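You operate a simulated robot arm through the tools that you are given. There is no shell and no other tool.

You are at the controls of a simulated robot arm. One attempt, no reset.

Task
Brush the dust off the pale slab, then prime it.
Fine: white brush dusts, green brush dips in the black tray; both back, lid shut; dark slab unprimed, black brush and stone stay. Set down upright: soft white brush, green brush. A coat counts when it lies all over at full strength: go over it till it gets no stronger. What is to be rubbed or washed off counts as gone when no trace of it is left.

Only the result counts: the job must be done as asked and must still hold three seconds after the hand-in. Knocking over, shifting, dropping, spilling or breaking anything else fails it. A push-on lid holds only when it is set on centred and level and pressed home; a screw cap is set on level and turned clockwise until tight.

Robot
A 6-joint arm with a four-finger gripper, fixed in place. Base frame: the origin is on the floor under the middle of its stand, x ahead of it, y to its left, z up. Lengths are in m, angles in rad, forces in N, time in s.
It reaches about 1.012 m from its shoulder. Its first joint turns from -2.897 to 2.897 rad. Payload 3.43 kg.
Tool frame: the origin (TCP) lies between the finger pads and is the grasp point; the fingertips stand 0.03 m ahead of it; z points along the fingers, y is the line along which they close. The gripper opens to 0.12 m; its body begins 0.085 m behind the TCP.
Orientation is that of the tool frame in the base frame, as a unit quaternion [w, x, y, z]. With the fingers straight down and closing along the base's y, the tool's x points along the base's -x, its y along +y and its z along -z.

Tools
- The arm moves only by the tool move_arm. Its argument "steps" is a list of rows, each an object of numbers (a shift or turn left out is 0, a gripper value left out holds the last): "x", "y", "z": the shift along the base's x, y, z in units of 25 mm (1.0 is 25 mm); "ax", "ay", "az": the turn, a rotation vector about the base's x, y, z in units of 4 degrees (1.0 is 4 degrees). In form: [{"x": .., "y": .., "z": .., "ax": .., "ay": .., "az": ..}, ...]. A call has 1 to 20 rows; each row shifts and turns the commanded pose from where the row before left it. "grip" is the gripper command, from -1 (fully open) to 1 (shut), values between in proportion, set as the call begins (left out, the last holds). A call with a number of a shift or a turn outside -1 to 1 is refused whole. A row lasts 0.2 s, in which the tool goes at most 0.05 m and 0.15 rad; a call with a longer step from one row to the next is refused whole, and so is a gripper value outside its range. A pose out of reach is approached as far as the arm can. The call stops where the force on the tool passes 90 N (or 10 N more than at its start, if that is more) or the arm is blocked; 0.2 s more then pass. The fingers move at their own pace (about 0.1362 m/s each) and stop on an object; they squeeze with about 35 N. The grip force told is the motor's: it shows also when the fingers shut on nothing. Time passes only in rows, and 0.2 s behind the last, so rows that do not move let the fingers close. It gives the time, the measured TCP pose, the force on the tool (base axes), the opening and the grip force at its end, in the units of the frame above (readings bear some noise), with the torque about the TCP (base axes, N m) and any sound that the robot's microphone picked up.
- Cameras (640 x 400 px; columns grow to the right, rows downward): "scene" is fixed at [0.221, 0.5004, 1.6487]; the picture's right is [-0.49, -0.87, 0.00], its down [-0.79, 0.44, -0.42] and it looks along [0.37, -0.21, -0.91] (base axes); focal length 325 px, centre (320, 200). "wrist" rides on the gripper at [0.071, -0.017, -0.121] in the tool frame; the picture's right is [0.23, 0.97, 0.00], its down [-0.81, 0.19, -0.55] and it looks along [-0.54, 0.13, 0.83] (tool axes); focal length 275 px, centre (320, 200). There is no depth. A picture from a camera that has moved, and an enlarged one, comes with that camera's place and axes in the base frame and with its lens.
- capture(camera): a new picture of that camera. The clock stands still meanwhile.
- enlarge(camera, box): a new picture of the part [left, top, right, bottom] of that camera's present view, enlarged. The clock stands still meanwhile.
- finish_job(): hands the job in; it is judged then, once.

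Places have to be worked out from the pictures, the camera data and where the tool is seen. Open the gripper and draw the arm clear of the work before you hand the job in, unless the task says otherwise.

The tools are called after "Emit:" by a JSON object that holds its "name" and its "arguments". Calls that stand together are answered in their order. move_arm: Moves the arm, as the interface text tells. Its arguments: {"type":"object","properties":{"steps":{"type":"array","items":{"type":"object","properties":{"x":{"type":"number"},"y":{"type":"number"},"z":{"type":"number"},"ax":{"type":"number"},"ay":{"type":"number"},"az":{"type":"number"}}}},"grip":{"type":"number"}},"required":["steps"]} The other tools are called the same way: capture (camera) takes a picture; enlarge (camera, box) takes an enlarged picture of a part of a camera's view; finish_job () hands the job in.

At the start:

```text
time: 0.0
tool_pos: [0.398, 0.2046, 1.161]
tcp_rot: [0.0, -0.001, 1.0, 0.001]
contact_force: [0.6, 0.8, -0.1]
moment: [-0.02, 0.0, -0.01]
finger_gap: 0.1201
finger_force: 0.2
```

scene: 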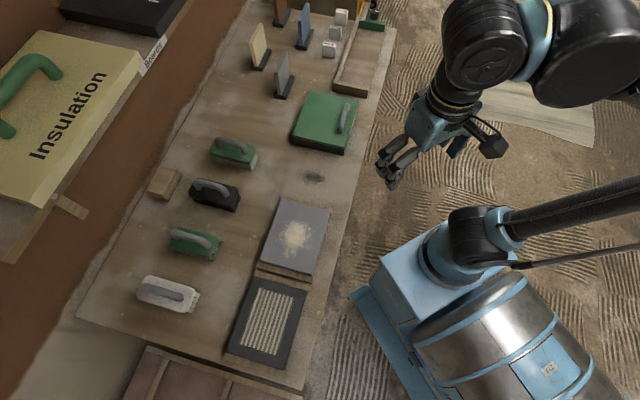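
wrist: 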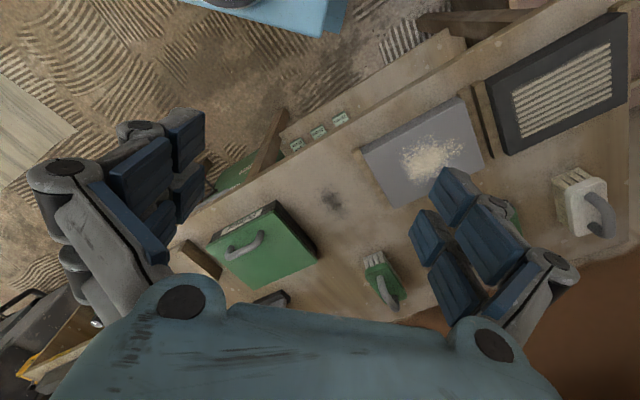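

I start by looking at the bench in more detail with enlarged scene pictures.

Emit:
{"name": "enlarge", "arguments": {"camera": "scene", "box": [120, 120, 360, 270]}}

Emit:
{"name": "enlarge", "arguments": {"camera": "scene", "box": [100, 220, 340, 370]}}

Emit:
{"name": "enlarge", "arguments": {"camera": "scene", "box": [220, 0, 460, 150]}}

Emit:
{"name": "enlarge", "arguments": {"camera": "wrist", "box": [160, 80, 640, 380]}}

```text
2.67 times, centred on (240, 195) of scene
camera zoom: at [0.221, 0.5004, 1.6487], right [-0.49, -0.87, 0.0], down [-0.79, 0.44, -0.42], along [0.37, -0.21, -0.91], focal length 866 px, centre (533, 213)
```

zoom: 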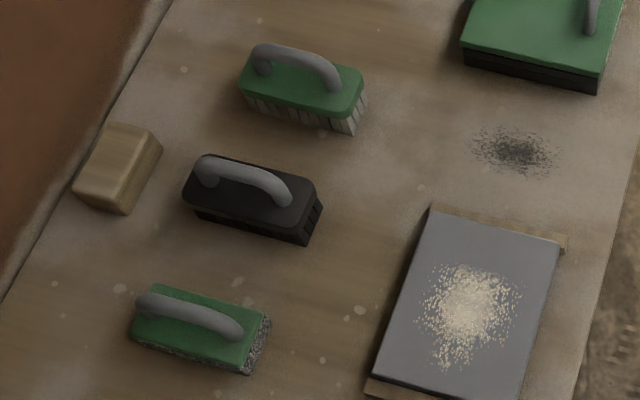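

```text
2.67 times, centred on (220, 295) of scene
camera zoom: at [0.221, 0.5004, 1.6487], right [-0.49, -0.87, 0.0], down [-0.79, 0.44, -0.42], along [0.37, -0.21, -0.91], focal length 866 px, centre (587, -53)
```

zoom: 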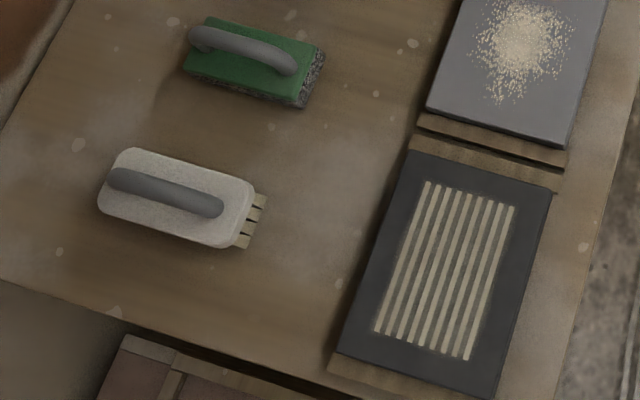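

```text
2.67 times, centred on (340, 75) of scene
camera zoom: at [0.221, 0.5004, 1.6487], right [-0.49, -0.87, 0.0], down [-0.79, 0.44, -0.42], along [0.37, -0.21, -0.91], focal length 866 px, centre (267, 533)
```

zoom: 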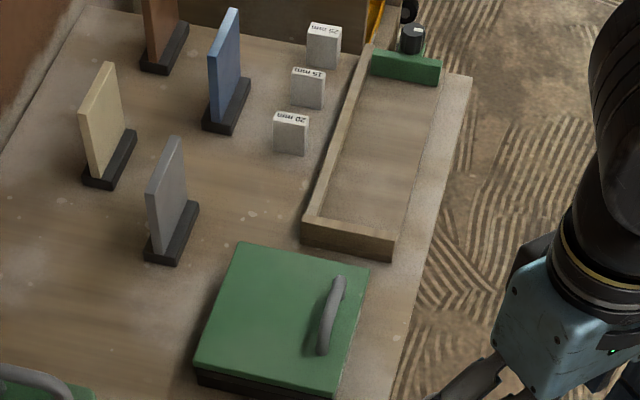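

```text
1.33 times, centred on (400, 230) of wrist
camera zoom: at [0.3262, 0.188, 1.2819], right [-0.23, 0.97, 0.0], down [0.81, 0.19, 0.55], along [0.54, 0.13, -0.83], focal length 367 px, centre (213, 160)
```

zoom: 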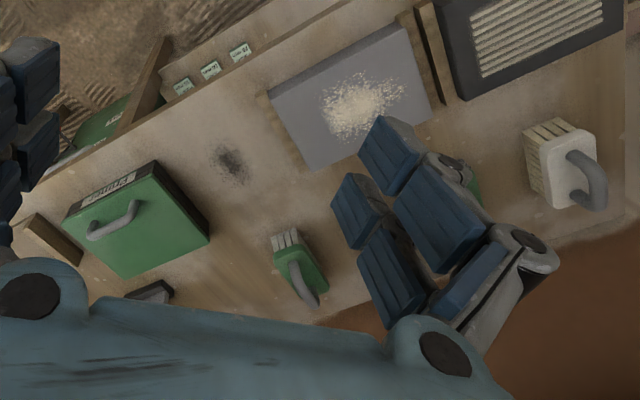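

The bench top comes out at z≈0.805 from triangulating the smudge, and everything on the bench is turned about 45° to the base. I turn the gripper 45° and move over the bench for a closer look at the brushes and slabs.

Emit:
{"name": "move_arm", "arguments": {"steps": [{"y": 0.8, "az": 1}, {"y": 0.8, "az": 1}, {"y": 0.8, "az": 1}, {"y": 0.8, "az": 1}, {"y": 0.8, "az": 1}, {"y": 0.8, "az": 1}, {"y": 0.8, "az": 1}, {"y": 0.8, "az": 1}, {"y": 0.8, "az": 1}, {"y": 0.8, "az": 1}, {"y": 0.8, "az": 1}, {"y": 0.8, "az": 0.25}], "grip": -1}}

Emit:
{"name": "capture", "arguments": {"camera": "wrist"}}

Emit:
{"name": "capture", "arguments": {"camera": "scene"}}

```text
time: 2.6
tool_pos: [0.3833, 0.4444, 1.1653]
tcp_rot: [0.005, -0.384, 0.923, 0.004]
contact_force: [-0.5, -0.1, 0.4]
moment: [0.01, 0.01, 0.03]
finger_gap: 0.1201
finger_force: 0.0
```

```text
taken
camera wrist: at [0.3445, 0.3804, 1.2854], right [-0.85, 0.52, 0.0], down [0.43, 0.7, 0.56], along [0.29, 0.48, -0.83], focal length 275 px, centre (320, 200)
```

wrist: 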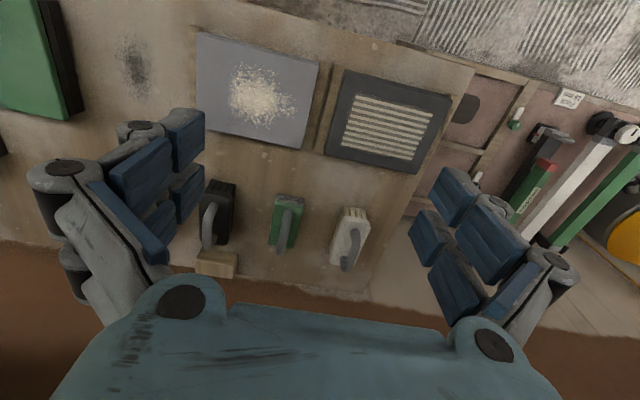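

```text
taken
```

scene: 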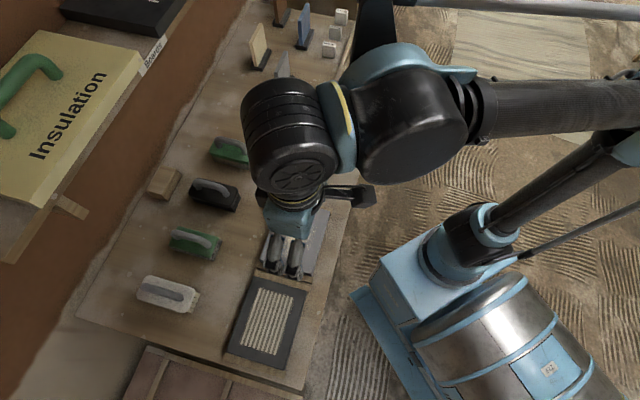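

The wrist camera now sees the row of brushes; I enlarge it to tell the pieces apart and measure the handles.

Emit:
{"name": "enlarge", "arguments": {"camera": "wrist", "box": [180, 150, 420, 300]}}

Emit:
{"name": "enlarge", "arguments": {"camera": "wrist", "box": [180, 20, 460, 195]}}

```text
2.67 times, centred on (300, 225) of wrist
camera zoom: at [0.3445, 0.3804, 1.2854], right [-0.85, 0.52, 0.0], down [0.43, 0.7, 0.56], along [0.29, 0.48, -0.83], focal length 734 px, centre (373, 133)
```

zoom: 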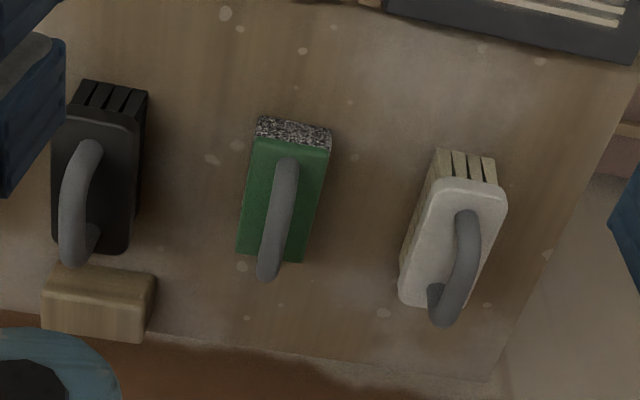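

```text
2.29 times, centred on (320, 108) of wrist
camera zoom: at [0.3445, 0.3804, 1.2854], right [-0.85, 0.52, 0.0], down [0.43, 0.7, 0.56], along [0.29, 0.48, -0.83], focal length 629 px, centre (320, 411)
```

zoom: 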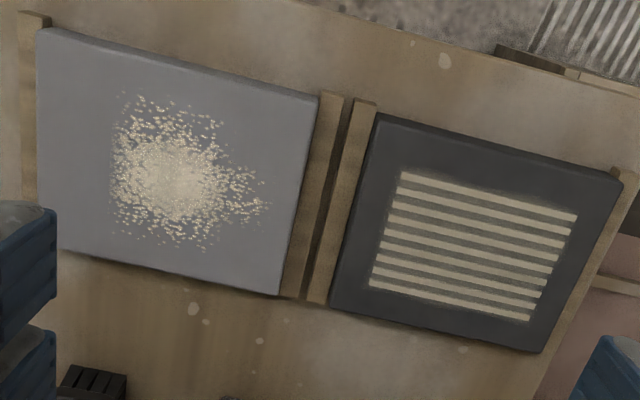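

The middle green piece has a speckled abrasive face (the stone); the far green one has bristles (the green brush). I move above the white brush to measure its handle closely.

Emit:
{"name": "move_arm", "arguments": {"steps": [{"x": 0.36, "y": 0.92, "z": -0.2}, {"x": 0.36, "y": 0.92, "z": -0.2}, {"x": 0.36, "y": 0.92, "z": -0.2}, {"x": 0.36, "y": 0.92, "z": -0.2}, {"x": 0.36, "y": 0.92, "z": -0.2}, {"x": 0.36, "y": 0.92, "z": -0.2}, {"x": 0.36, "y": 0.92, "z": -0.2}, {"x": 0.36, "y": 0.92, "z": -0.2}, {"x": 0.36, "y": 0.92, "z": -0.2}, {"x": 0.36, "y": 0.92, "z": -0.2}, {"x": 0.36, "y": 0.92, "z": -0.2}, {"x": 0.36, "y": 0.92, "z": -0.2}]}}

Emit:
{"name": "capture", "arguments": {"camera": "wrist"}}

Emit:
{"name": "capture", "arguments": {"camera": "scene"}}

```text
time: 5.2
tool_pos: [0.4919, 0.72, 1.1078]
tcp_rot: [0.005, -0.383, 0.924, 0.003]
contact_force: [-0.3, -0.8, 0.3]
moment: [0.03, -0.02, 0.02]
finger_gap: 0.1199
finger_force: 0.1
```

```text
taken
camera wrist: at [0.4526, 0.6569, 1.2268], right [-0.85, 0.53, 0.0], down [0.43, 0.7, 0.56], along [0.3, 0.48, -0.83], focal length 275 px, centre (320, 200)
```

wrist: 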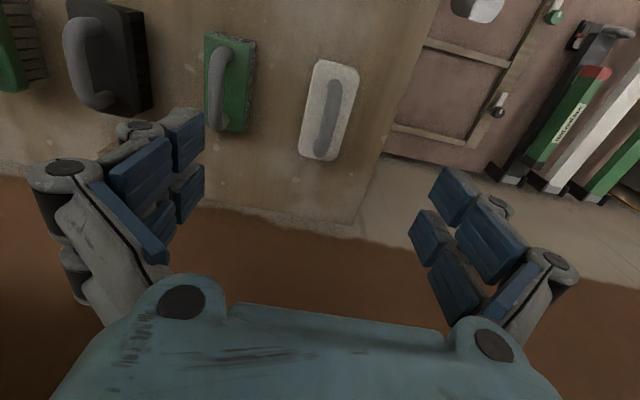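

```text
taken
```

scene: 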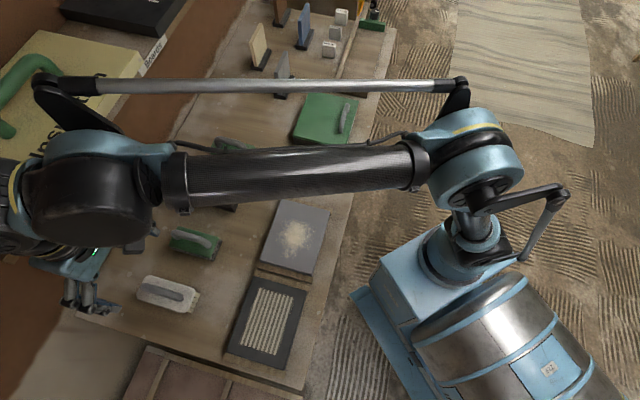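

Emit:
{"name": "enlarge", "arguments": {"camera": "wrist", "box": [200, 20, 420, 170]}}

```text
2.67 times, centred on (310, 95) of wrist
camera zoom: at [0.4526, 0.6569, 1.2268], right [-0.85, 0.53, 0.0], down [0.43, 0.7, 0.56], along [0.3, 0.48, -0.83], focal length 734 px, centre (347, 480)
```

zoom: 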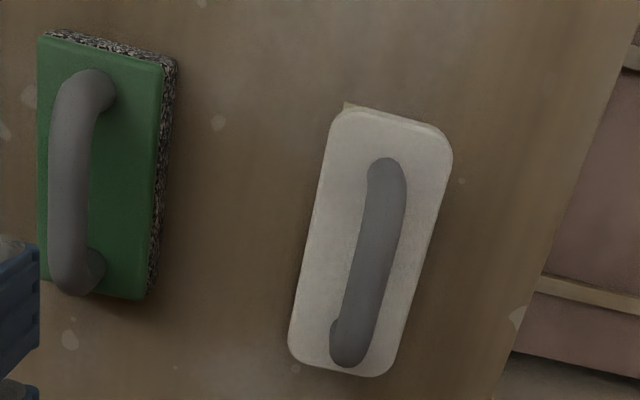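

The white brush's back is near z≈0.86 with its handle around (0.503, 0.755), z≈0.89, running at about 46°. I centre over it and come down partway for a better check.

Emit:
{"name": "move_arm", "arguments": {"steps": [{"x": 0.11, "y": 0.35, "z": -0.88, "az": 0.05}, {"x": 0.11, "y": 0.35, "z": -0.88, "az": 0.05}, {"x": 0.11, "y": 0.35, "z": -0.88, "az": 0.05}, {"x": 0.11, "y": 0.35, "z": -0.88, "az": 0.05}, {}]}}

Emit:
{"name": "capture", "arguments": {"camera": "wrist"}}

Emit:
{"name": "enlarge", "arguments": {"camera": "scene", "box": [60, 220, 260, 345]}}

```text
time: 6.4
tool_pos: [0.5029, 0.7565, 1.0169]
tcp_rot: [0.005, -0.389, 0.921, 0.003]
contact_force: [-0.3, 0.8, -1.2]
moment: [0.0, 0.02, 0.03]
finger_gap: 0.12
finger_force: 0.1
```

```text
taken
camera wrist: at [0.4646, 0.6924, 1.1367], right [-0.86, 0.51, 0.0], down [0.42, 0.71, 0.56], along [0.29, 0.48, -0.83], focal length 275 px, centre (320, 200)
```

wrist: 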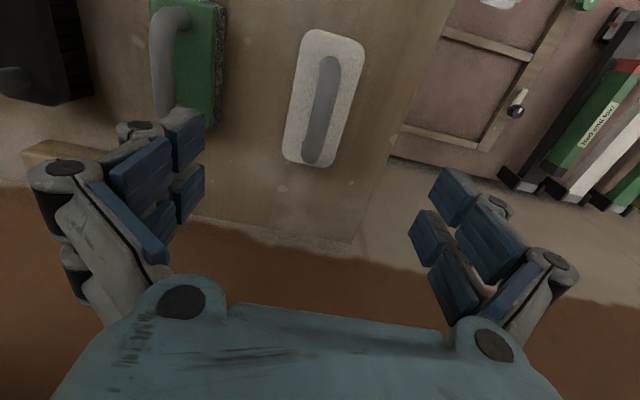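

```text
3.20 times, centred on (160, 282) of scene
camera zoom: at [0.221, 0.5004, 1.6487], right [-0.49, -0.87, 0.0], down [-0.79, 0.44, -0.42], along [0.37, -0.21, -0.91], focal length 1039 px, centre (832, -64)
```

zoom: 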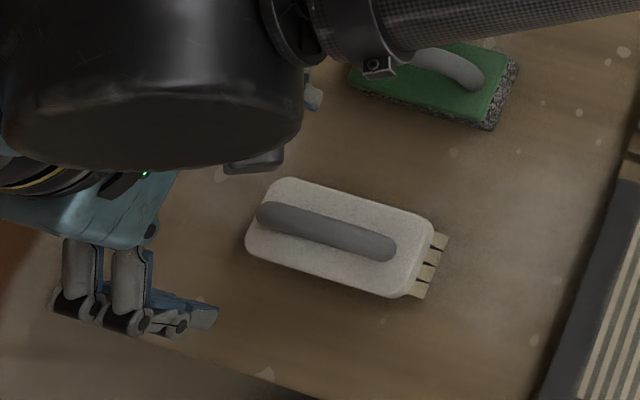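

The gripper is centred over the handle, which runs at ~48°, so I turn 2° more and descend to TCP z≈0.935 (tips ≈0.905).

Emit:
{"name": "move_arm", "arguments": {"steps": [{"z": -0.8, "az": 0.25}, {"z": -0.8, "az": 0.25}, {"z": -0.8}, {"z": -0.8}, {}]}}

Emit:
{"name": "capture", "arguments": {"camera": "wrist"}}

Emit:
{"name": "enlarge", "arguments": {"camera": "scene", "box": [60, 220, 260, 345]}}

```text
time: 7.6
tool_pos: [0.5016, 0.7564, 0.9375]
tcp_rot: [0.005, -0.405, 0.914, 0.003]
contact_force: [-0.5, 0.5, 0.1]
moment: [0.01, 0.0, -0.01]
finger_gap: 0.1202
finger_force: 0.0
```

```text
taken
camera wrist: at [0.4662, 0.6902, 1.0573], right [-0.88, 0.48, 0.0], down [0.4, 0.72, 0.56], along [0.27, 0.49, -0.83], focal length 275 px, centre (320, 200)
```

wrist: 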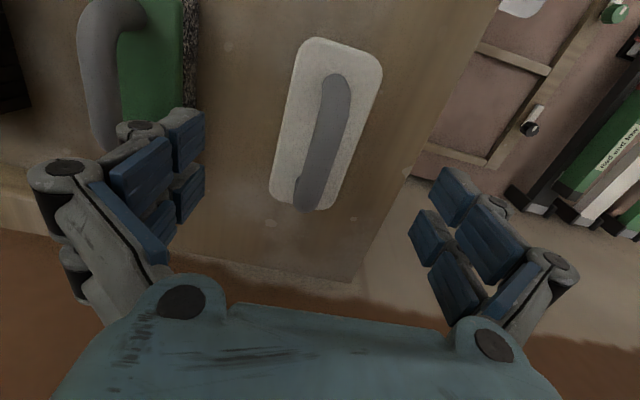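

```text
3.20 times, centred on (160, 282) of scene
camera zoom: at [0.221, 0.5004, 1.6487], right [-0.49, -0.87, 0.0], down [-0.79, 0.44, -0.42], along [0.37, -0.21, -0.91], focal length 1039 px, centre (832, -64)
```

zoom: 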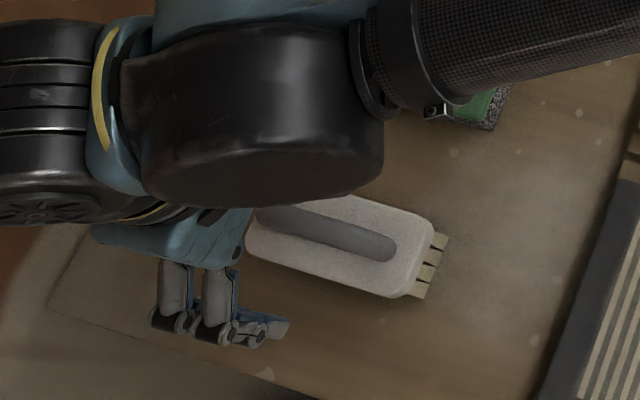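

The tool x axis (47.8°) now matches the handle direction (47.7°), handle mid at about (0.504, 0.756), top near z≈0.90. I lower gently to TCP z≈0.905 and check.

Emit:
{"name": "move_arm", "arguments": {"steps": [{"z": -0.4}, {"z": -0.4}, {"z": -0.4}, {}]}}

Emit:
{"name": "capture", "arguments": {"camera": "wrist"}}

Emit:
{"name": "enlarge", "arguments": {"camera": "scene", "box": [60, 220, 260, 345]}}

```text
time: 8.6
tool_pos: [0.5016, 0.7554, 0.9085]
tcp_rot: [0.004, -0.405, 0.914, 0.003]
contact_force: [-0.3, 0.4, -1.0]
moment: [0.04, -0.01, -0.01]
finger_gap: 0.1202
finger_force: 0.1
```

```text
taken
camera wrist: at [0.465, 0.6902, 1.028], right [-0.88, 0.48, 0.0], down [0.4, 0.72, 0.56], along [0.27, 0.49, -0.83], focal length 275 px, centre (320, 200)
```

wrist: 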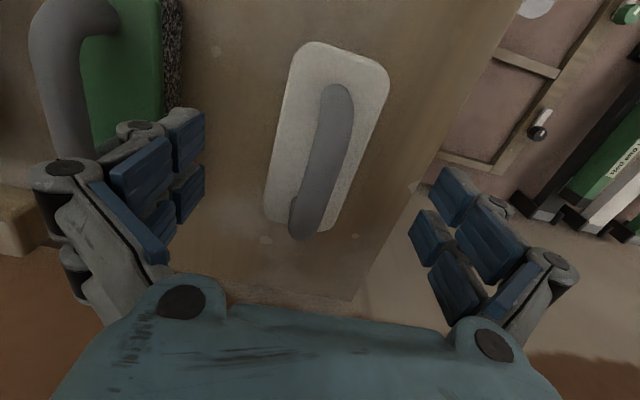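

```text
3.20 times, centred on (160, 282) of scene
camera zoom: at [0.221, 0.5004, 1.6487], right [-0.49, -0.87, 0.0], down [-0.79, 0.44, -0.42], along [0.37, -0.21, -0.91], focal length 1039 px, centre (832, -64)
```

zoom: 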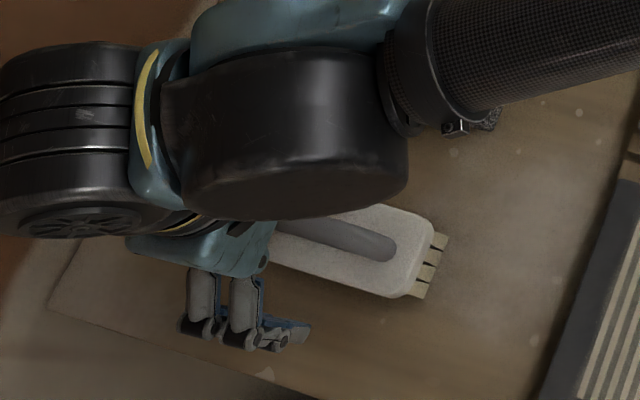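

The handle sits about 2 cm below the TCP and the brush back is near z≈0.86. I partly close around the handle (gap ≈0.05) so the tips are over the back, then feel downward in small steps.

Emit:
{"name": "move_arm", "arguments": {"steps": [{}, {}, {"z": -0.15}, {}], "grip": 0.15}}

Emit:
{"name": "capture", "arguments": {"camera": "wrist"}}

```text
time: 9.6
tool_pos: [0.5032, 0.755, 0.9041]
tcp_rot: [0.004, -0.405, 0.914, 0.003]
contact_force: [0.7, 1.4, 0.2]
moment: [-0.01, -0.02, 0.01]
finger_gap: 0.0511
finger_force: 0.0
```

```text
taken
camera wrist: at [0.4657, 0.6901, 1.024], right [-0.88, 0.48, 0.0], down [0.4, 0.72, 0.56], along [0.27, 0.49, -0.83], focal length 275 px, centre (320, 200)
```

wrist: 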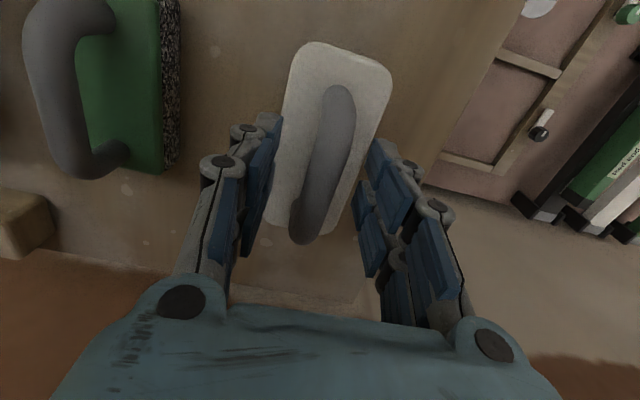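

The fingers straddle the handle cleanly, with the handle about 3 mm off to the right. I shift to centre and lower a few millimetres more, watching the force.

Emit:
{"name": "move_arm", "arguments": {"steps": [{"x": -0.09, "y": 0.08}, {"z": -0.12}, {"z": -0.12}, {}]}}

```text
time: 10.6
tool_pos: [0.5, 0.7572, 0.8987]
tcp_rot: [0.005, -0.406, 0.914, 0.004]
contact_force: [0.2, 1.3, -0.1]
moment: [0.01, -0.04, -0.03]
finger_gap: 0.0511
finger_force: 0.2
```

Emit:
{"name": "move_arm", "arguments": {"steps": [{"z": -0.12}, {"z": -0.08}, {}]}}

Emit:
{"name": "capture", "arguments": {"camera": "wrist"}}

```text
time: 11.4
tool_pos: [0.4989, 0.7581, 0.8937]
tcp_rot: [0.004, -0.404, 0.915, 0.003]
contact_force: [0.4, 0.8, 0.1]
moment: [0.02, -0.01, -0.01]
finger_gap: 0.0508
finger_force: 0.1
```

```text
taken
camera wrist: at [0.4643, 0.6928, 1.013], right [-0.88, 0.48, 0.0], down [0.4, 0.72, 0.56], along [0.27, 0.49, -0.83], focal length 275 px, centre (320, 200)
```

wrist: 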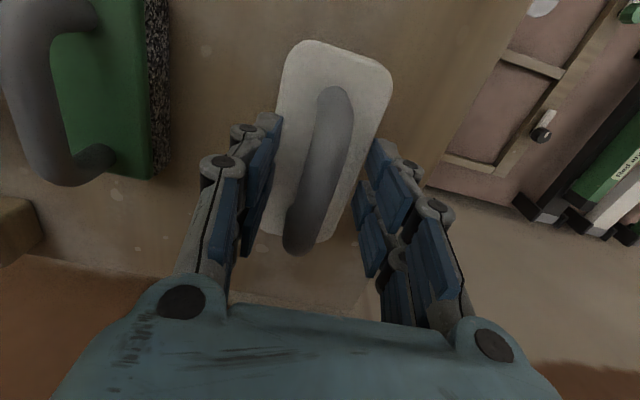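

No contact yet and the handle is nicely centred. I lower another few millimetres, still feeling for the back.

Emit:
{"name": "move_arm", "arguments": {"steps": [{"z": -0.12}, {"z": -0.12}, {}]}}

```text
time: 12.2
tool_pos: [0.501, 0.7578, 0.8886]
tcp_rot: [0.004, -0.405, 0.914, 0.002]
contact_force: [0.5, 0.7, -0.5]
moment: [0.01, -0.02, 0.0]
finger_gap: 0.0511
finger_force: 0.1
```

Emit:
{"name": "move_arm", "arguments": {"steps": [{"z": -0.12}, {"z": -0.1}, {}]}}

Emit:
{"name": "capture", "arguments": {"camera": "wrist"}}

```text
time: 13.0
tool_pos: [0.5011, 0.7538, 0.8869]
tcp_rot: [0.006, -0.405, 0.914, 0.004]
contact_force: [12.8, 3.1, 80.8]
moment: [-0.39, -0.37, 0.05]
finger_gap: 0.0504
finger_force: 30.5
```

```text
taken
camera wrist: at [0.4643, 0.6908, 1.0055], right [-0.88, 0.48, 0.0], down [0.4, 0.72, 0.56], along [0.27, 0.49, -0.83], focal length 275 px, centre (320, 200)
```

wrist: 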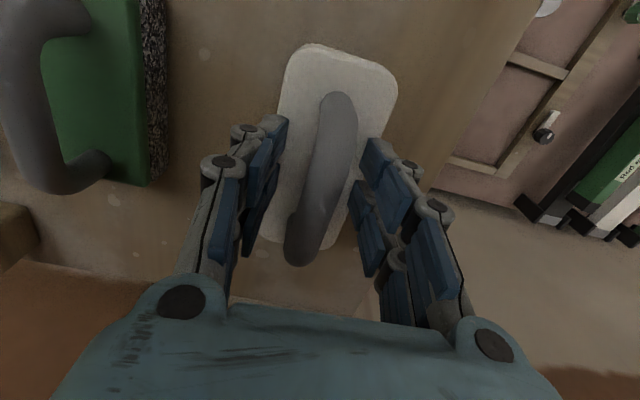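

The tips touched the back (80 N at TCP z≈0.887), so the back is at z≈0.857. I back off 5 mm and then close on the handle.

Emit:
{"name": "move_arm", "arguments": {"steps": [{"z": 0.2}, {"z": 0.08}, {}]}}

Emit:
{"name": "move_arm", "arguments": {"steps": [{}, {}, {}, {}], "grip": 1}}

Emit:
{"name": "capture", "arguments": {"camera": "wrist"}}

```text
time: 13.8
tool_pos: [0.499, 0.7582, 0.889]
tcp_rot: [0.004, -0.405, 0.914, 0.003]
contact_force: [0.0, 0.4, -0.3]
moment: [0.03, 0.01, 0.03]
finger_gap: 0.0508
finger_force: 0.1
```

```text
time: 14.8
tool_pos: [0.5007, 0.7572, 0.8887]
tcp_rot: [0.005, -0.405, 0.914, 0.003]
contact_force: [0.0, 0.3, 0.0]
moment: [-0.01, 0.01, 0.01]
finger_gap: 0.0157
finger_force: 35.2
```

```text
taken
camera wrist: at [0.4641, 0.6929, 1.0091], right [-0.88, 0.48, 0.0], down [0.4, 0.72, 0.56], along [0.27, 0.49, -0.83], focal length 275 px, centre (320, 200)
```

wrist: 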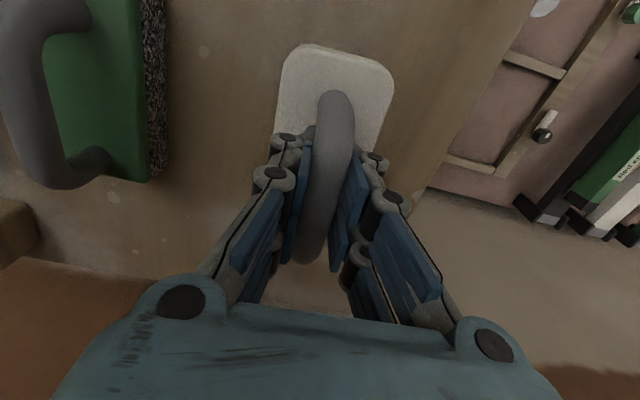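

The handle is firmly held (gap 0.0157). I note the put-back pose (0.500, 0.757, 0.889, yaw 47.8°), then lift straight up.

Emit:
{"name": "move_arm", "arguments": {"steps": [{"z": 0.5}, {"z": 0.8}, {"z": 0.9}, {"z": 0.9}, {"z": 0.9}, {"z": 0.9}, {}]}}

Emit:
{"name": "capture", "arguments": {"camera": "wrist"}}

Emit:
{"name": "capture", "arguments": {"camera": "scene"}}

```text
time: 16.4
tool_pos: [0.5015, 0.7589, 1.0107]
tcp_rot: [0.005, -0.406, 0.914, 0.002]
contact_force: [-0.2, 0.0, -1.6]
moment: [-0.01, -0.02, 0.04]
finger_gap: 0.0163
finger_force: 35.6
```

```text
taken
camera wrist: at [0.4648, 0.6936, 1.1309], right [-0.88, 0.48, 0.0], down [0.4, 0.72, 0.56], along [0.27, 0.49, -0.83], focal length 275 px, centre (320, 200)
```

wrist: 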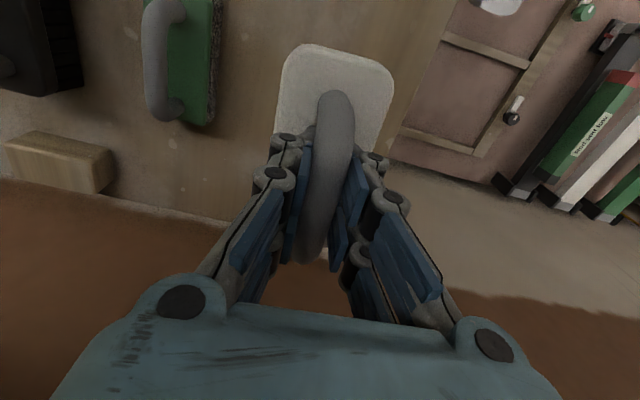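

```text
taken
```

scene: 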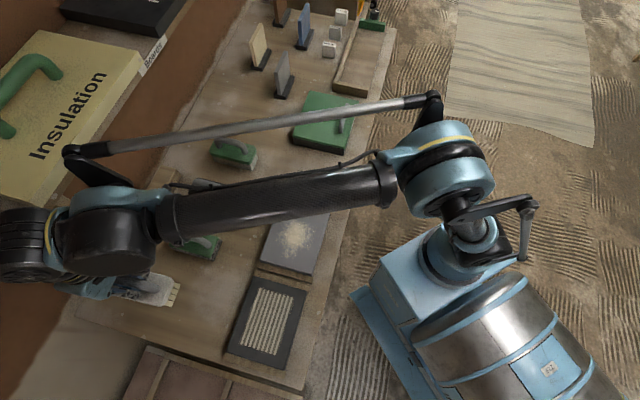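

The brush is up and level in the grip. I carry it at z≈1.01 toward the pale slab, stopping just above its centre.

Emit:
{"name": "move_arm", "arguments": {"steps": [{"x": -0.04, "y": -0.5}, {"x": -0.04, "y": -0.96}, {"x": -0.04, "y": -0.96}, {"x": -0.04, "y": -0.96}, {"x": -0.04, "y": -0.96}, {"x": -0.04, "y": -0.96}, {"x": -0.04, "y": -0.96}, {"x": -0.04, "y": -0.96}, {"x": -0.04, "y": -0.96}, {"x": -0.04, "y": -0.96}, {"x": -0.04, "y": -0.96}, {"x": -0.04, "y": -0.96}, {"x": -0.04, "y": -0.96}, {"x": -0.04, "y": -0.96}, {"y": -0.5}, {}]}}

Emit:
{"name": "capture", "arguments": {"camera": "wrist"}}

Emit:
{"name": "capture", "arguments": {"camera": "scene"}}

```text
time: 19.8
tool_pos: [0.4856, 0.4198, 1.0114]
tcp_rot: [0.004, -0.406, 0.914, 0.005]
contact_force: [0.5, -0.4, -1.4]
moment: [0.01, 0.01, 0.02]
finger_gap: 0.0159
finger_force: 35.2
```

```text
taken
camera wrist: at [0.4502, 0.3546, 1.1313], right [-0.88, 0.48, 0.0], down [0.4, 0.72, 0.56], along [0.27, 0.49, -0.83], focal length 275 px, centre (320, 200)
```

wrist: 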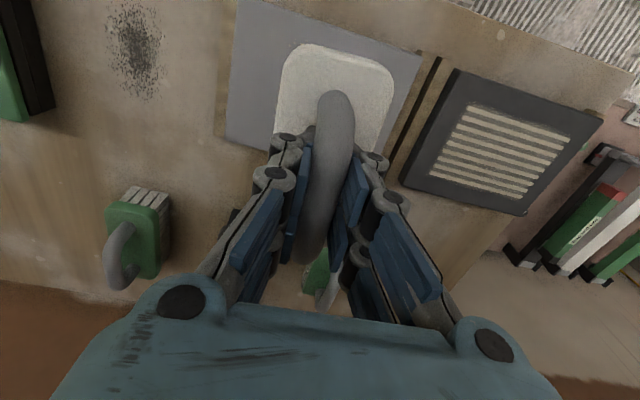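

```text
taken
```

scene: 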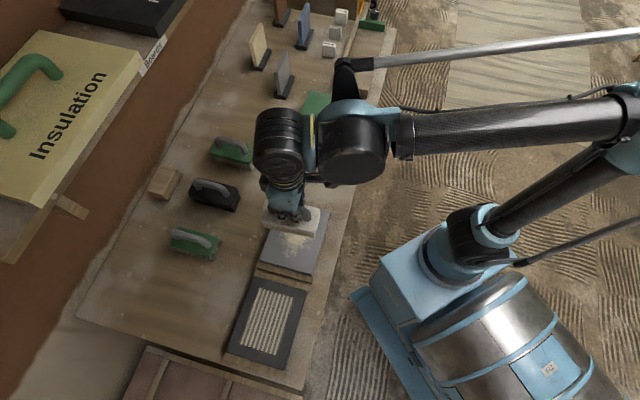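

Emit:
{"name": "enlarge", "arguments": {"camera": "wrist", "box": [200, 0, 460, 162]}}

Emit:
{"name": "enlarge", "arguments": {"camera": "scene", "box": [220, 170, 380, 270]}}

```text
2.46 times, centred on (330, 81) of wrist
camera zoom: at [0.4502, 0.3546, 1.1313], right [-0.88, 0.48, 0.0], down [0.4, 0.72, 0.56], along [0.27, 0.49, -0.83], focal length 678 px, centre (295, 493)
```

zoom: 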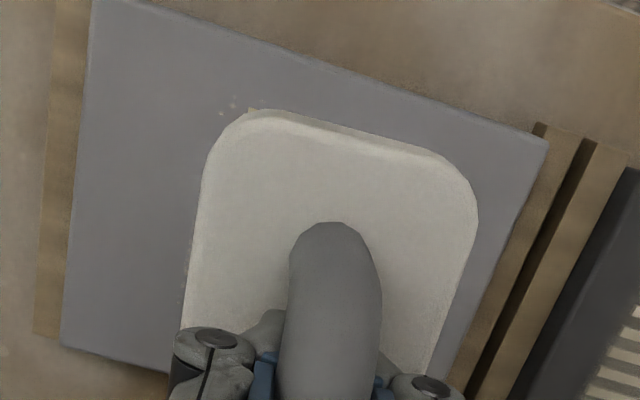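

```text
4.00 times, centred on (300, 220) of scene
camera zoom: at [0.221, 0.5004, 1.6487], right [-0.49, -0.87, 0.0], down [-0.79, 0.44, -0.42], along [0.37, -0.21, -0.91], focal length 1299 px, centre (400, 120)
```

zoom: 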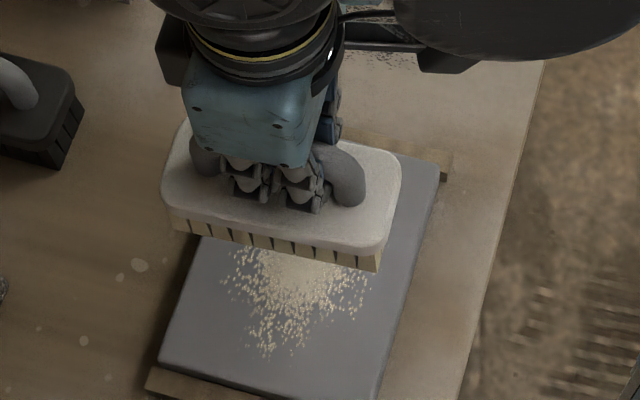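

The slab's top centre works out at about (0.4905, 0.4225), ~0.176 × 0.136 m, turned ~46°. I go to its near-lid end with a slight offset and come down to just above the surface.

Emit:
{"name": "move_arm", "arguments": {"steps": [{"x": 0.65, "y": -0.37}, {"x": 0.65, "y": -0.37}, {"x": 0.65, "y": -0.37}, {"z": -0.9}, {"z": -0.9}, {"z": -0.9}, {}]}}

Emit:
{"name": "enlarge", "arguments": {"camera": "scene", "box": [220, 170, 380, 270]}}

Emit:
{"name": "enlarge", "arguments": {"camera": "wrist", "box": [200, 0, 460, 162]}}

```text
time: 21.4
tool_pos: [0.5349, 0.3928, 0.9434]
tcp_rot: [0.004, -0.405, 0.914, 0.004]
contact_force: [0.5, -0.4, -2.0]
moment: [-0.02, 0.0, 0.0]
finger_gap: 0.0159
finger_force: 34.5
```

```text
4.00 times, centred on (300, 220) of scene
camera zoom: at [0.221, 0.5004, 1.6487], right [-0.49, -0.87, 0.0], down [-0.79, 0.44, -0.42], along [0.37, -0.21, -0.91], focal length 1299 px, centre (400, 120)
```

zoom: 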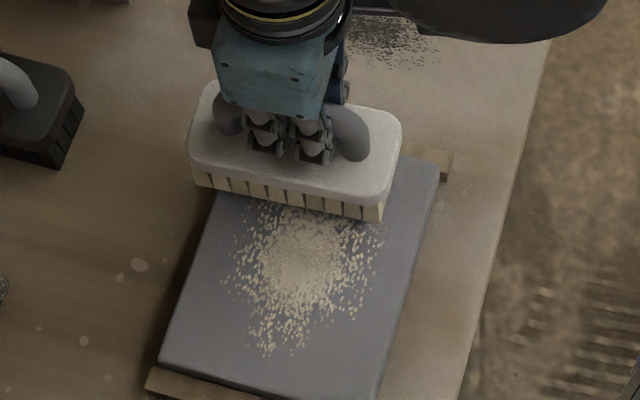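

```text
2.46 times, centred on (330, 81) of wrist
camera zoom: at [0.4983, 0.3271, 1.0641], right [-0.88, 0.48, 0.0], down [0.4, 0.72, 0.56], along [0.27, 0.49, -0.83], focal length 678 px, centre (295, 493)
```

zoom: 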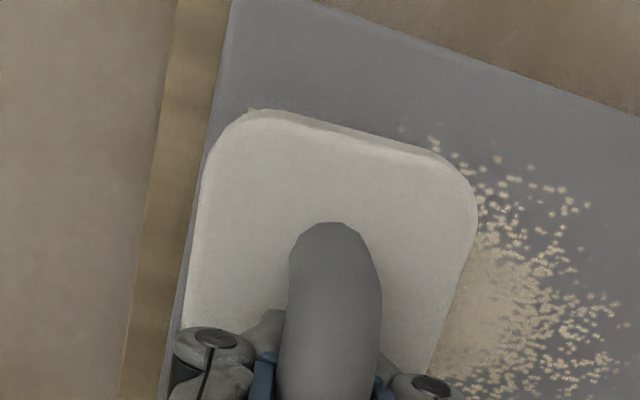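

The brush is aligned over the end of the slab, parallel to its edge. I lower in small steps to feel for contact.

Emit:
{"name": "move_arm", "arguments": {"steps": [{"z": -0.2}, {"z": -0.2}, {"z": -0.2}, {}]}}

```text
time: 22.4
tool_pos: [0.5353, 0.3936, 0.9274]
tcp_rot: [0.004, -0.405, 0.914, 0.004]
contact_force: [0.8, 0.6, -1.2]
moment: [0.03, 0.01, -0.03]
finger_gap: 0.0157
finger_force: 35.1
```

Emit:
{"name": "move_arm", "arguments": {"steps": [{"z": -0.12}, {"z": -0.12}, {}]}}

```text
time: 23.2
tool_pos: [0.535, 0.3933, 0.9237]
tcp_rot: [0.006, -0.405, 0.914, 0.003]
contact_force: [6.9, -3.4, 26.0]
moment: [0.02, 0.07, -0.04]
finger_gap: 0.0159
finger_force: 34.7
```

Contact came at TCP z≈0.924 (26 N), so the slab top is ≈0.84. I ease off a millimetre to about 10–15 N and make the first stroke along the slab.

Emit:
{"name": "move_arm", "arguments": {"steps": [{"z": 0.05}, {"x": -0.352, "y": 0.34}, {"x": -0.352, "y": 0.34}, {"x": -0.352, "y": 0.34}, {"x": -0.352, "y": 0.34}]}}

Emit:
{"name": "enlarge", "arguments": {"camera": "wrist", "box": [200, 0, 460, 162]}}

Emit:
{"name": "enlarge", "arguments": {"camera": "scene", "box": [220, 170, 380, 270]}}

```text
time: 24.4
tool_pos: [0.4999, 0.427, 0.9233]
tcp_rot: [0.003, -0.405, 0.914, 0.004]
contact_force: [-0.3, -0.2, -1.6]
moment: [-0.01, 0.01, 0.02]
finger_gap: 0.0159
finger_force: 35.1
```

```text
2.46 times, centred on (330, 81) of wrist
camera zoom: at [0.4639, 0.3626, 1.0434], right [-0.88, 0.48, 0.0], down [0.4, 0.72, 0.56], along [0.27, 0.49, -0.83], focal length 678 px, centre (295, 493)
```

zoom: 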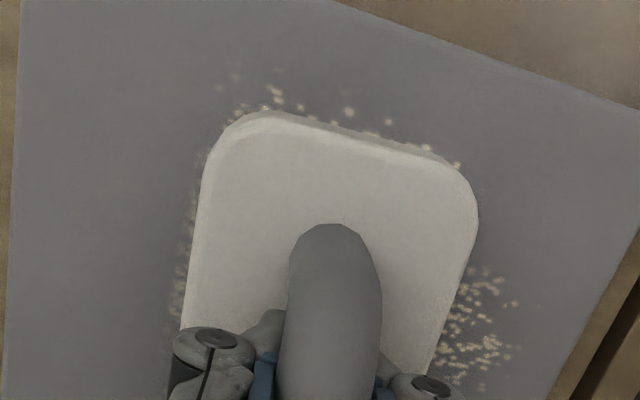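

```text
4.00 times, centred on (300, 220) of scene
camera zoom: at [0.221, 0.5004, 1.6487], right [-0.49, -0.87, 0.0], down [-0.79, 0.44, -0.42], along [0.37, -0.21, -0.91], focal length 1299 px, centre (400, 120)
```

zoom: 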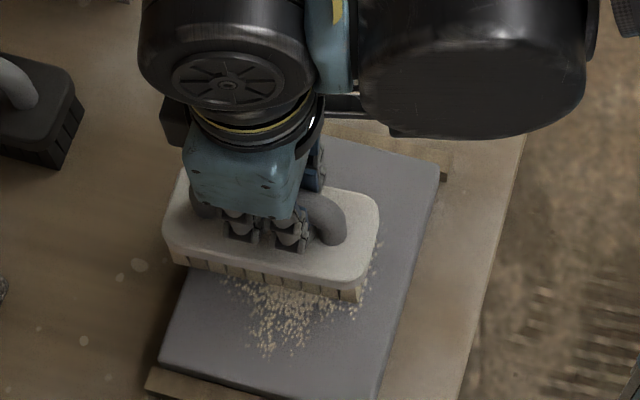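

The brush lost contact after easing off (force −1.6 N). I lower 1 mm at a time here until I get a modest pressing force.

Emit:
{"name": "move_arm", "arguments": {"steps": [{"z": -0.04}, {}]}}

Emit:
{"name": "move_arm", "arguments": {"steps": [{"z": -0.02}, {}]}}

```text
time: 25.0
tool_pos: [0.5, 0.4266, 0.9235]
tcp_rot: [0.004, -0.405, 0.914, 0.005]
contact_force: [2.3, 0.6, 5.5]
moment: [0.09, -0.02, -0.03]
finger_gap: 0.016
finger_force: 35.2
```

```text
time: 25.6
tool_pos: [0.4996, 0.4272, 0.9219]
tcp_rot: [0.005, -0.405, 0.914, 0.002]
contact_force: [5.3, 2.2, 18.2]
moment: [-0.07, 0.1, -0.01]
finger_gap: 0.0157
finger_force: 35.0
```

About 18 N now, which is reasonable. I continue the stroke to the far end of the slab.

Emit:
{"name": "move_arm", "arguments": {"steps": [{"x": -0.352, "y": 0.34}, {"x": -0.352, "y": 0.34}, {"x": -0.352, "y": 0.34}, {"x": -0.352, "y": 0.34}, {"x": -0.352, "y": 0.34}]}}

Emit:
{"name": "enlarge", "arguments": {"camera": "wrist", "box": [100, 0, 460, 225]}}

Emit:
{"name": "enlarge", "arguments": {"camera": "scene", "box": [220, 170, 380, 270]}}

```text
time: 26.8
tool_pos: [0.4566, 0.4698, 0.922]
tcp_rot: [0.004, -0.405, 0.914, 0.004]
contact_force: [-0.1, -0.4, -2.5]
moment: [0.05, 0.05, 0.0]
finger_gap: 0.0155
finger_force: 34.9
```

```text
1.78 times, centred on (280, 112) of wrist
camera zoom: at [0.4195, 0.4041, 1.0417], right [-0.88, 0.48, 0.0], down [0.4, 0.72, 0.56], along [0.27, 0.49, -0.83], focal length 489 px, centre (391, 356)
```

zoom: 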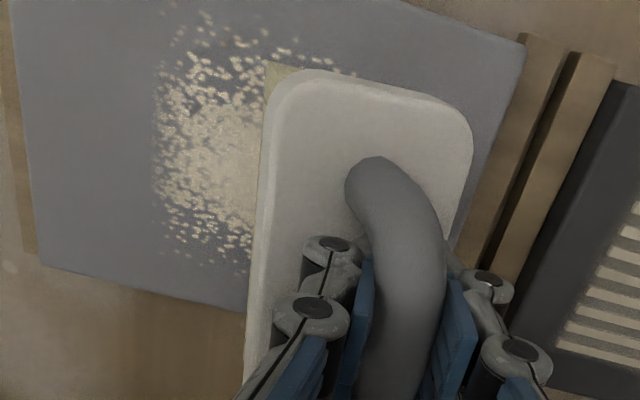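

```text
4.00 times, centred on (300, 220) of scene
camera zoom: at [0.221, 0.5004, 1.6487], right [-0.49, -0.87, 0.0], down [-0.79, 0.44, -0.42], along [0.37, -0.21, -0.91], focal length 1299 px, centre (400, 120)
```

zoom: 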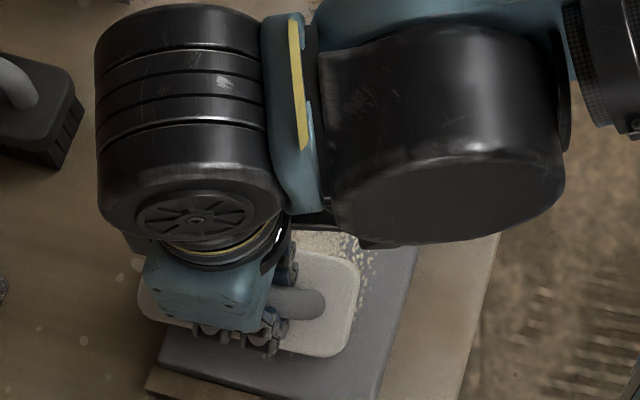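

The part I passed with pressure needs checking, but contact faded again toward this end, so the surface falls slightly relative to my motion. I press down here in small steps to find contact, then stroke back with a matching slope.

Emit:
{"name": "move_arm", "arguments": {"steps": [{"z": -0.04}, {}]}}

Emit:
{"name": "move_arm", "arguments": {"steps": [{"z": -0.02}, {}]}}

```text
time: 27.4
tool_pos: [0.4553, 0.4695, 0.9205]
tcp_rot: [0.005, -0.405, 0.914, 0.003]
contact_force: [0.7, 2.0, 13.2]
moment: [-0.16, 0.1, 0.0]
finger_gap: 0.0155
finger_force: 35.0
```

```text
time: 28.0
tool_pos: [0.4557, 0.4696, 0.9214]
tcp_rot: [0.005, -0.406, 0.914, 0.004]
contact_force: [2.5, 5.6, 23.5]
moment: [-0.14, 0.02, 0.03]
finger_gap: 0.0154
finger_force: 34.6
```

Now ~25 N at this end. I stroke back toward the other end with a slight upward slope to keep the force in range.

Emit:
{"name": "move_arm", "arguments": {"steps": [{"x": 0.352, "y": -0.34, "z": 0.01}, {"x": 0.352, "y": -0.34, "z": 0.01}, {"x": 0.352, "y": -0.34, "z": 0.008}, {"x": 0.352, "y": -0.34, "z": 0.008}, {"x": 0.352, "y": -0.34, "z": 0.006}]}}

Emit:
{"name": "enlarge", "arguments": {"camera": "wrist", "box": [150, 0, 510, 225]}}

```text
time: 29.2
tool_pos: [0.4998, 0.4287, 0.9209]
tcp_rot: [0.004, -0.405, 0.914, 0.003]
contact_force: [0.3, -0.4, -1.5]
moment: [-0.02, 0.0, 0.01]
finger_gap: 0.0155
finger_force: 35.1
```

```text
1.78 times, centred on (330, 112) of wrist
camera zoom: at [0.4639, 0.3619, 1.0416], right [-0.88, 0.48, 0.0], down [0.4, 0.72, 0.56], along [0.27, 0.49, -0.83], focal length 489 px, centre (302, 356)
```

zoom: 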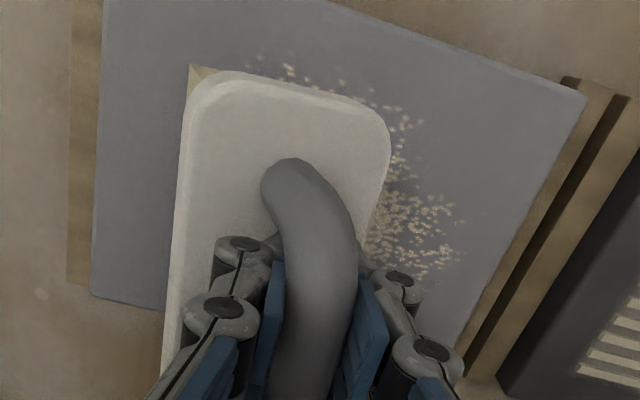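

The force vanished again and the brush looks as if it has rolled in the grip. I check it from the scene camera before doing anything else.

Emit:
{"name": "enlarge", "arguments": {"camera": "scene", "box": [240, 190, 340, 252]}}

Emit:
{"name": "capture", "arguments": {"camera": "wrist"}}

```text
6.40 times, centred on (290, 221) of scene
camera zoom: at [0.221, 0.5004, 1.6487], right [-0.49, -0.87, 0.0], down [-0.79, 0.44, -0.42], along [0.37, -0.21, -0.91], focal length 2078 px, centre (512, 66)
```

zoom: 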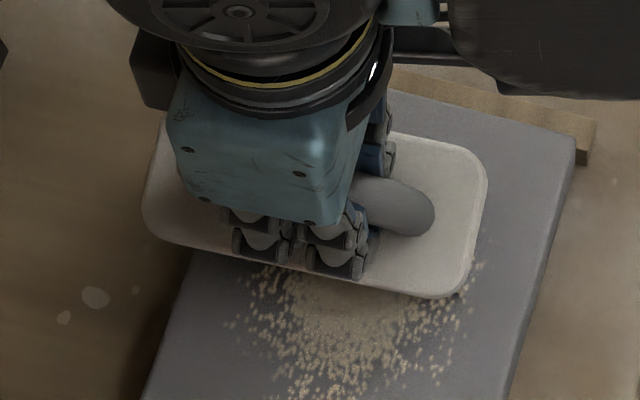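

```text
taken
camera wrist: at [0.4639, 0.3619, 1.0416], right [-0.88, 0.48, 0.0], down [0.4, 0.72, 0.56], along [0.27, 0.49, -0.83], focal length 275 px, centre (320, 200)
```

wrist: 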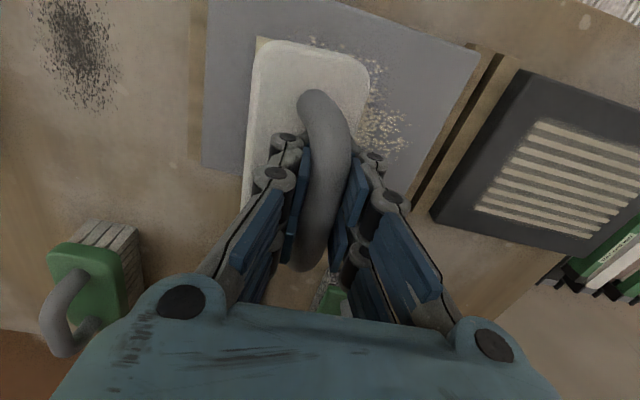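

The brush has rolled about its handle because the stroke across the handle levers it over; stroking along the handle direction will be much more stable. First I press it flat on the slab here in 1 mm steps to level it.

Emit:
{"name": "move_arm", "arguments": {"steps": [{"z": -0.04}, {}]}}

Emit:
{"name": "move_arm", "arguments": {"steps": [{"z": -0.04}, {}]}}

Emit:
{"name": "capture", "arguments": {"camera": "wrist"}}

```text
time: 29.8
tool_pos: [0.5002, 0.428, 0.9201]
tcp_rot: [0.005, -0.405, 0.914, 0.003]
contact_force: [1.8, 0.8, 17.5]
moment: [-0.39, 0.18, -0.04]
finger_gap: 0.0155
finger_force: 35.3
```

```text
time: 30.4
tool_pos: [0.4992, 0.4266, 0.9218]
tcp_rot: [0.006, -0.405, 0.914, 0.004]
contact_force: [3.2, 5.1, 42.4]
moment: [-0.31, 0.16, 0.03]
finger_gap: 0.0154
finger_force: 34.6
```

```text
taken
camera wrist: at [0.4631, 0.3622, 1.0408], right [-0.88, 0.48, 0.0], down [0.4, 0.72, 0.56], along [0.27, 0.49, -0.83], focal length 275 px, centre (320, 200)
```

wrist: 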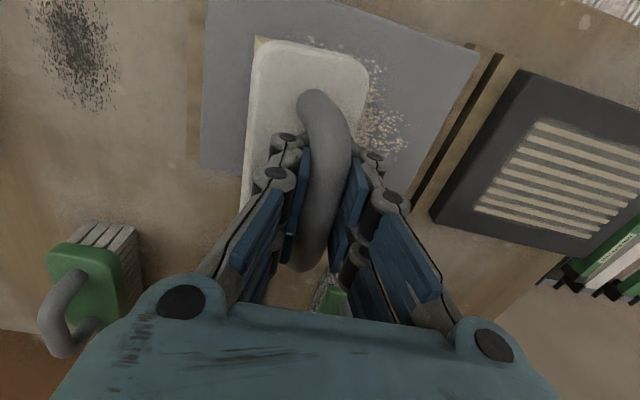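

Pressing alone doesn't level it. I lift a little and look closer at how the brush sits in the fingers.

Emit:
{"name": "move_arm", "arguments": {"steps": [{"z": 0.3}, {"z": 0.7}, {"z": 0.7}, {}]}}

Emit:
{"name": "enlarge", "arguments": {"camera": "wrist", "box": [200, 20, 440, 170]}}

Emit:
{"name": "enlarge", "arguments": {"camera": "scene", "box": [240, 180, 340, 242]}}

```text
time: 31.4
tool_pos: [0.5002, 0.4278, 0.9628]
tcp_rot: [0.004, -0.405, 0.914, 0.005]
contact_force: [-0.8, -1.0, -2.4]
moment: [0.03, 0.03, 0.02]
finger_gap: 0.0159
finger_force: 35.5
```

```text
2.67 times, centred on (320, 95) of wrist
camera zoom: at [0.4635, 0.3613, 1.0823], right [-0.88, 0.48, 0.0], down [0.4, 0.72, 0.56], along [0.27, 0.49, -0.83], focal length 734 px, centre (320, 480)
```

zoom: 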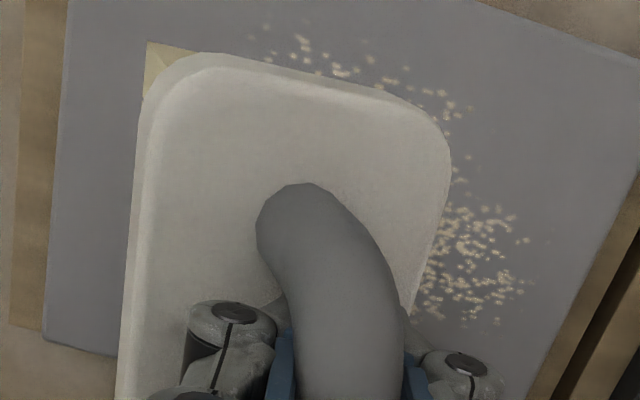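

```text
6.40 times, centred on (290, 211) of scene
camera zoom: at [0.221, 0.5004, 1.6487], right [-0.49, -0.87, 0.0], down [-0.79, 0.44, -0.42], along [0.37, -0.21, -0.91], focal length 2078 px, centre (512, 130)
```

zoom: 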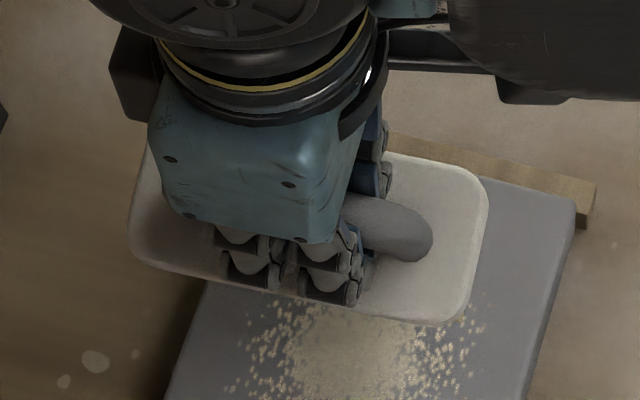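

The brush is rolled roughly 25° (its top leaning toward the dark slab). I turn the tool about the handle axis by about 24° the other way so the brush comes level, and compare.

Emit:
{"name": "move_arm", "arguments": {"steps": [{"ax": 0.6, "ay": 0.62, "z": 0.2}, {"ax": 0.6, "ay": 0.62}, {"ax": 0.6, "ay": 0.62}, {"ax": 0.6, "ay": 0.62}, {"ax": 0.6, "ay": 0.62}, {"ax": 0.6, "ay": 0.62}, {"ax": 0.6, "ay": 0.62}, {}]}}

Emit:
{"name": "capture", "arguments": {"camera": "wrist"}}

Emit:
{"name": "enlarge", "arguments": {"camera": "scene", "box": [240, 180, 340, 242]}}

```text
time: 33.2
tool_pos: [0.5004, 0.4271, 0.9682]
tcp_rot: [-0.074, -0.395, 0.894, 0.198]
contact_force: [0.5, 0.1, -1.9]
moment: [-0.01, 0.05, 0.02]
finger_gap: 0.0156
finger_force: 35.1
```

```text
taken
camera wrist: at [0.4977, 0.3288, 1.0686], right [-0.81, 0.42, 0.4], down [0.58, 0.55, 0.6], along [0.04, 0.72, -0.69], focal length 275 px, centre (320, 200)
```

wrist: 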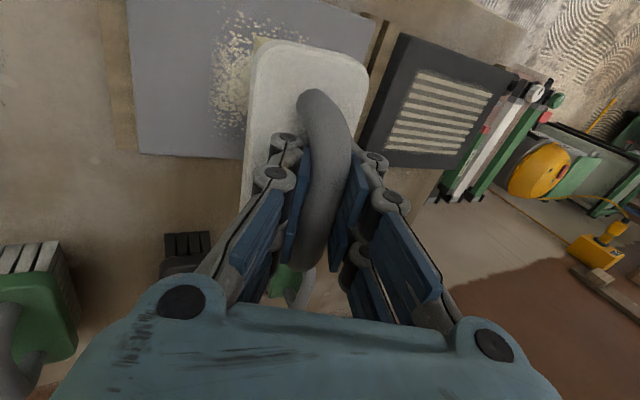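

```text
6.40 times, centred on (290, 211) of scene
camera zoom: at [0.221, 0.5004, 1.6487], right [-0.49, -0.87, 0.0], down [-0.79, 0.44, -0.42], along [0.37, -0.21, -0.91], focal length 2078 px, centre (512, 130)
```

zoom: 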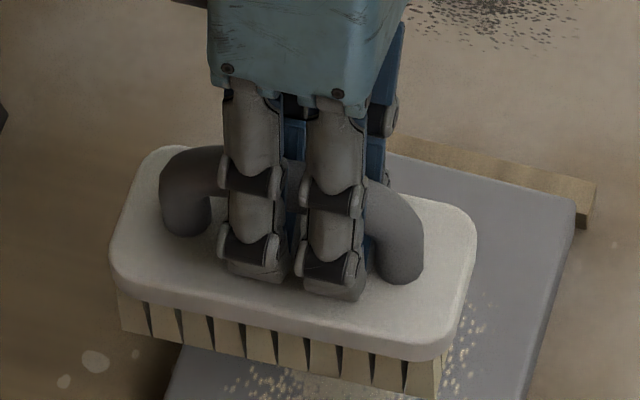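

Now the brush is level again (bristle side shows just as it did when picked up). I shift back to the slab's middle and lower it to set it down flat on the slab so I can regrip it upright.

Emit:
{"name": "move_arm", "arguments": {"steps": [{"x": -0.28, "y": -0.29}, {"z": -0.5}, {"z": -0.5}, {"z": -0.3}, {}]}}

Emit:
{"name": "enlarge", "arguments": {"camera": "scene", "box": [240, 180, 340, 242]}}

```text
time: 34.4
tool_pos: [0.4929, 0.4203, 0.9354]
tcp_rot: [-0.074, -0.395, 0.894, 0.198]
contact_force: [0.0, 0.0, -2.0]
moment: [0.03, 0.01, 0.02]
finger_gap: 0.0158
finger_force: 34.6
```

```text
6.40 times, centred on (290, 211) of scene
camera zoom: at [0.221, 0.5004, 1.6487], right [-0.49, -0.87, 0.0], down [-0.79, 0.44, -0.42], along [0.37, -0.21, -0.91], focal length 2078 px, centre (512, 130)
```

zoom: 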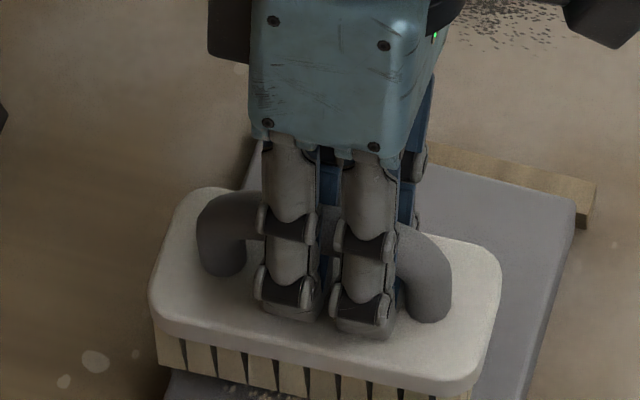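

Emit:
{"name": "move_arm", "arguments": {"steps": [{"z": -0.15}, {"z": -0.1}, {}]}}

Emit:
{"name": "move_arm", "arguments": {"steps": [{"z": -0.08}, {}]}}

```text
time: 35.2
tool_pos: [0.4932, 0.4204, 0.9284]
tcp_rot: [-0.074, -0.395, 0.894, 0.198]
contact_force: [0.7, -0.2, -1.7]
moment: [-0.03, 0.0, 0.0]
finger_gap: 0.0157
finger_force: 34.7
```

```text
time: 35.8
tool_pos: [0.4938, 0.4202, 0.927]
tcp_rot: [-0.074, -0.395, 0.894, 0.198]
contact_force: [0.4, -0.3, -0.4]
moment: [0.01, 0.01, -0.04]
finger_gap: 0.0156
finger_force: 35.2
```

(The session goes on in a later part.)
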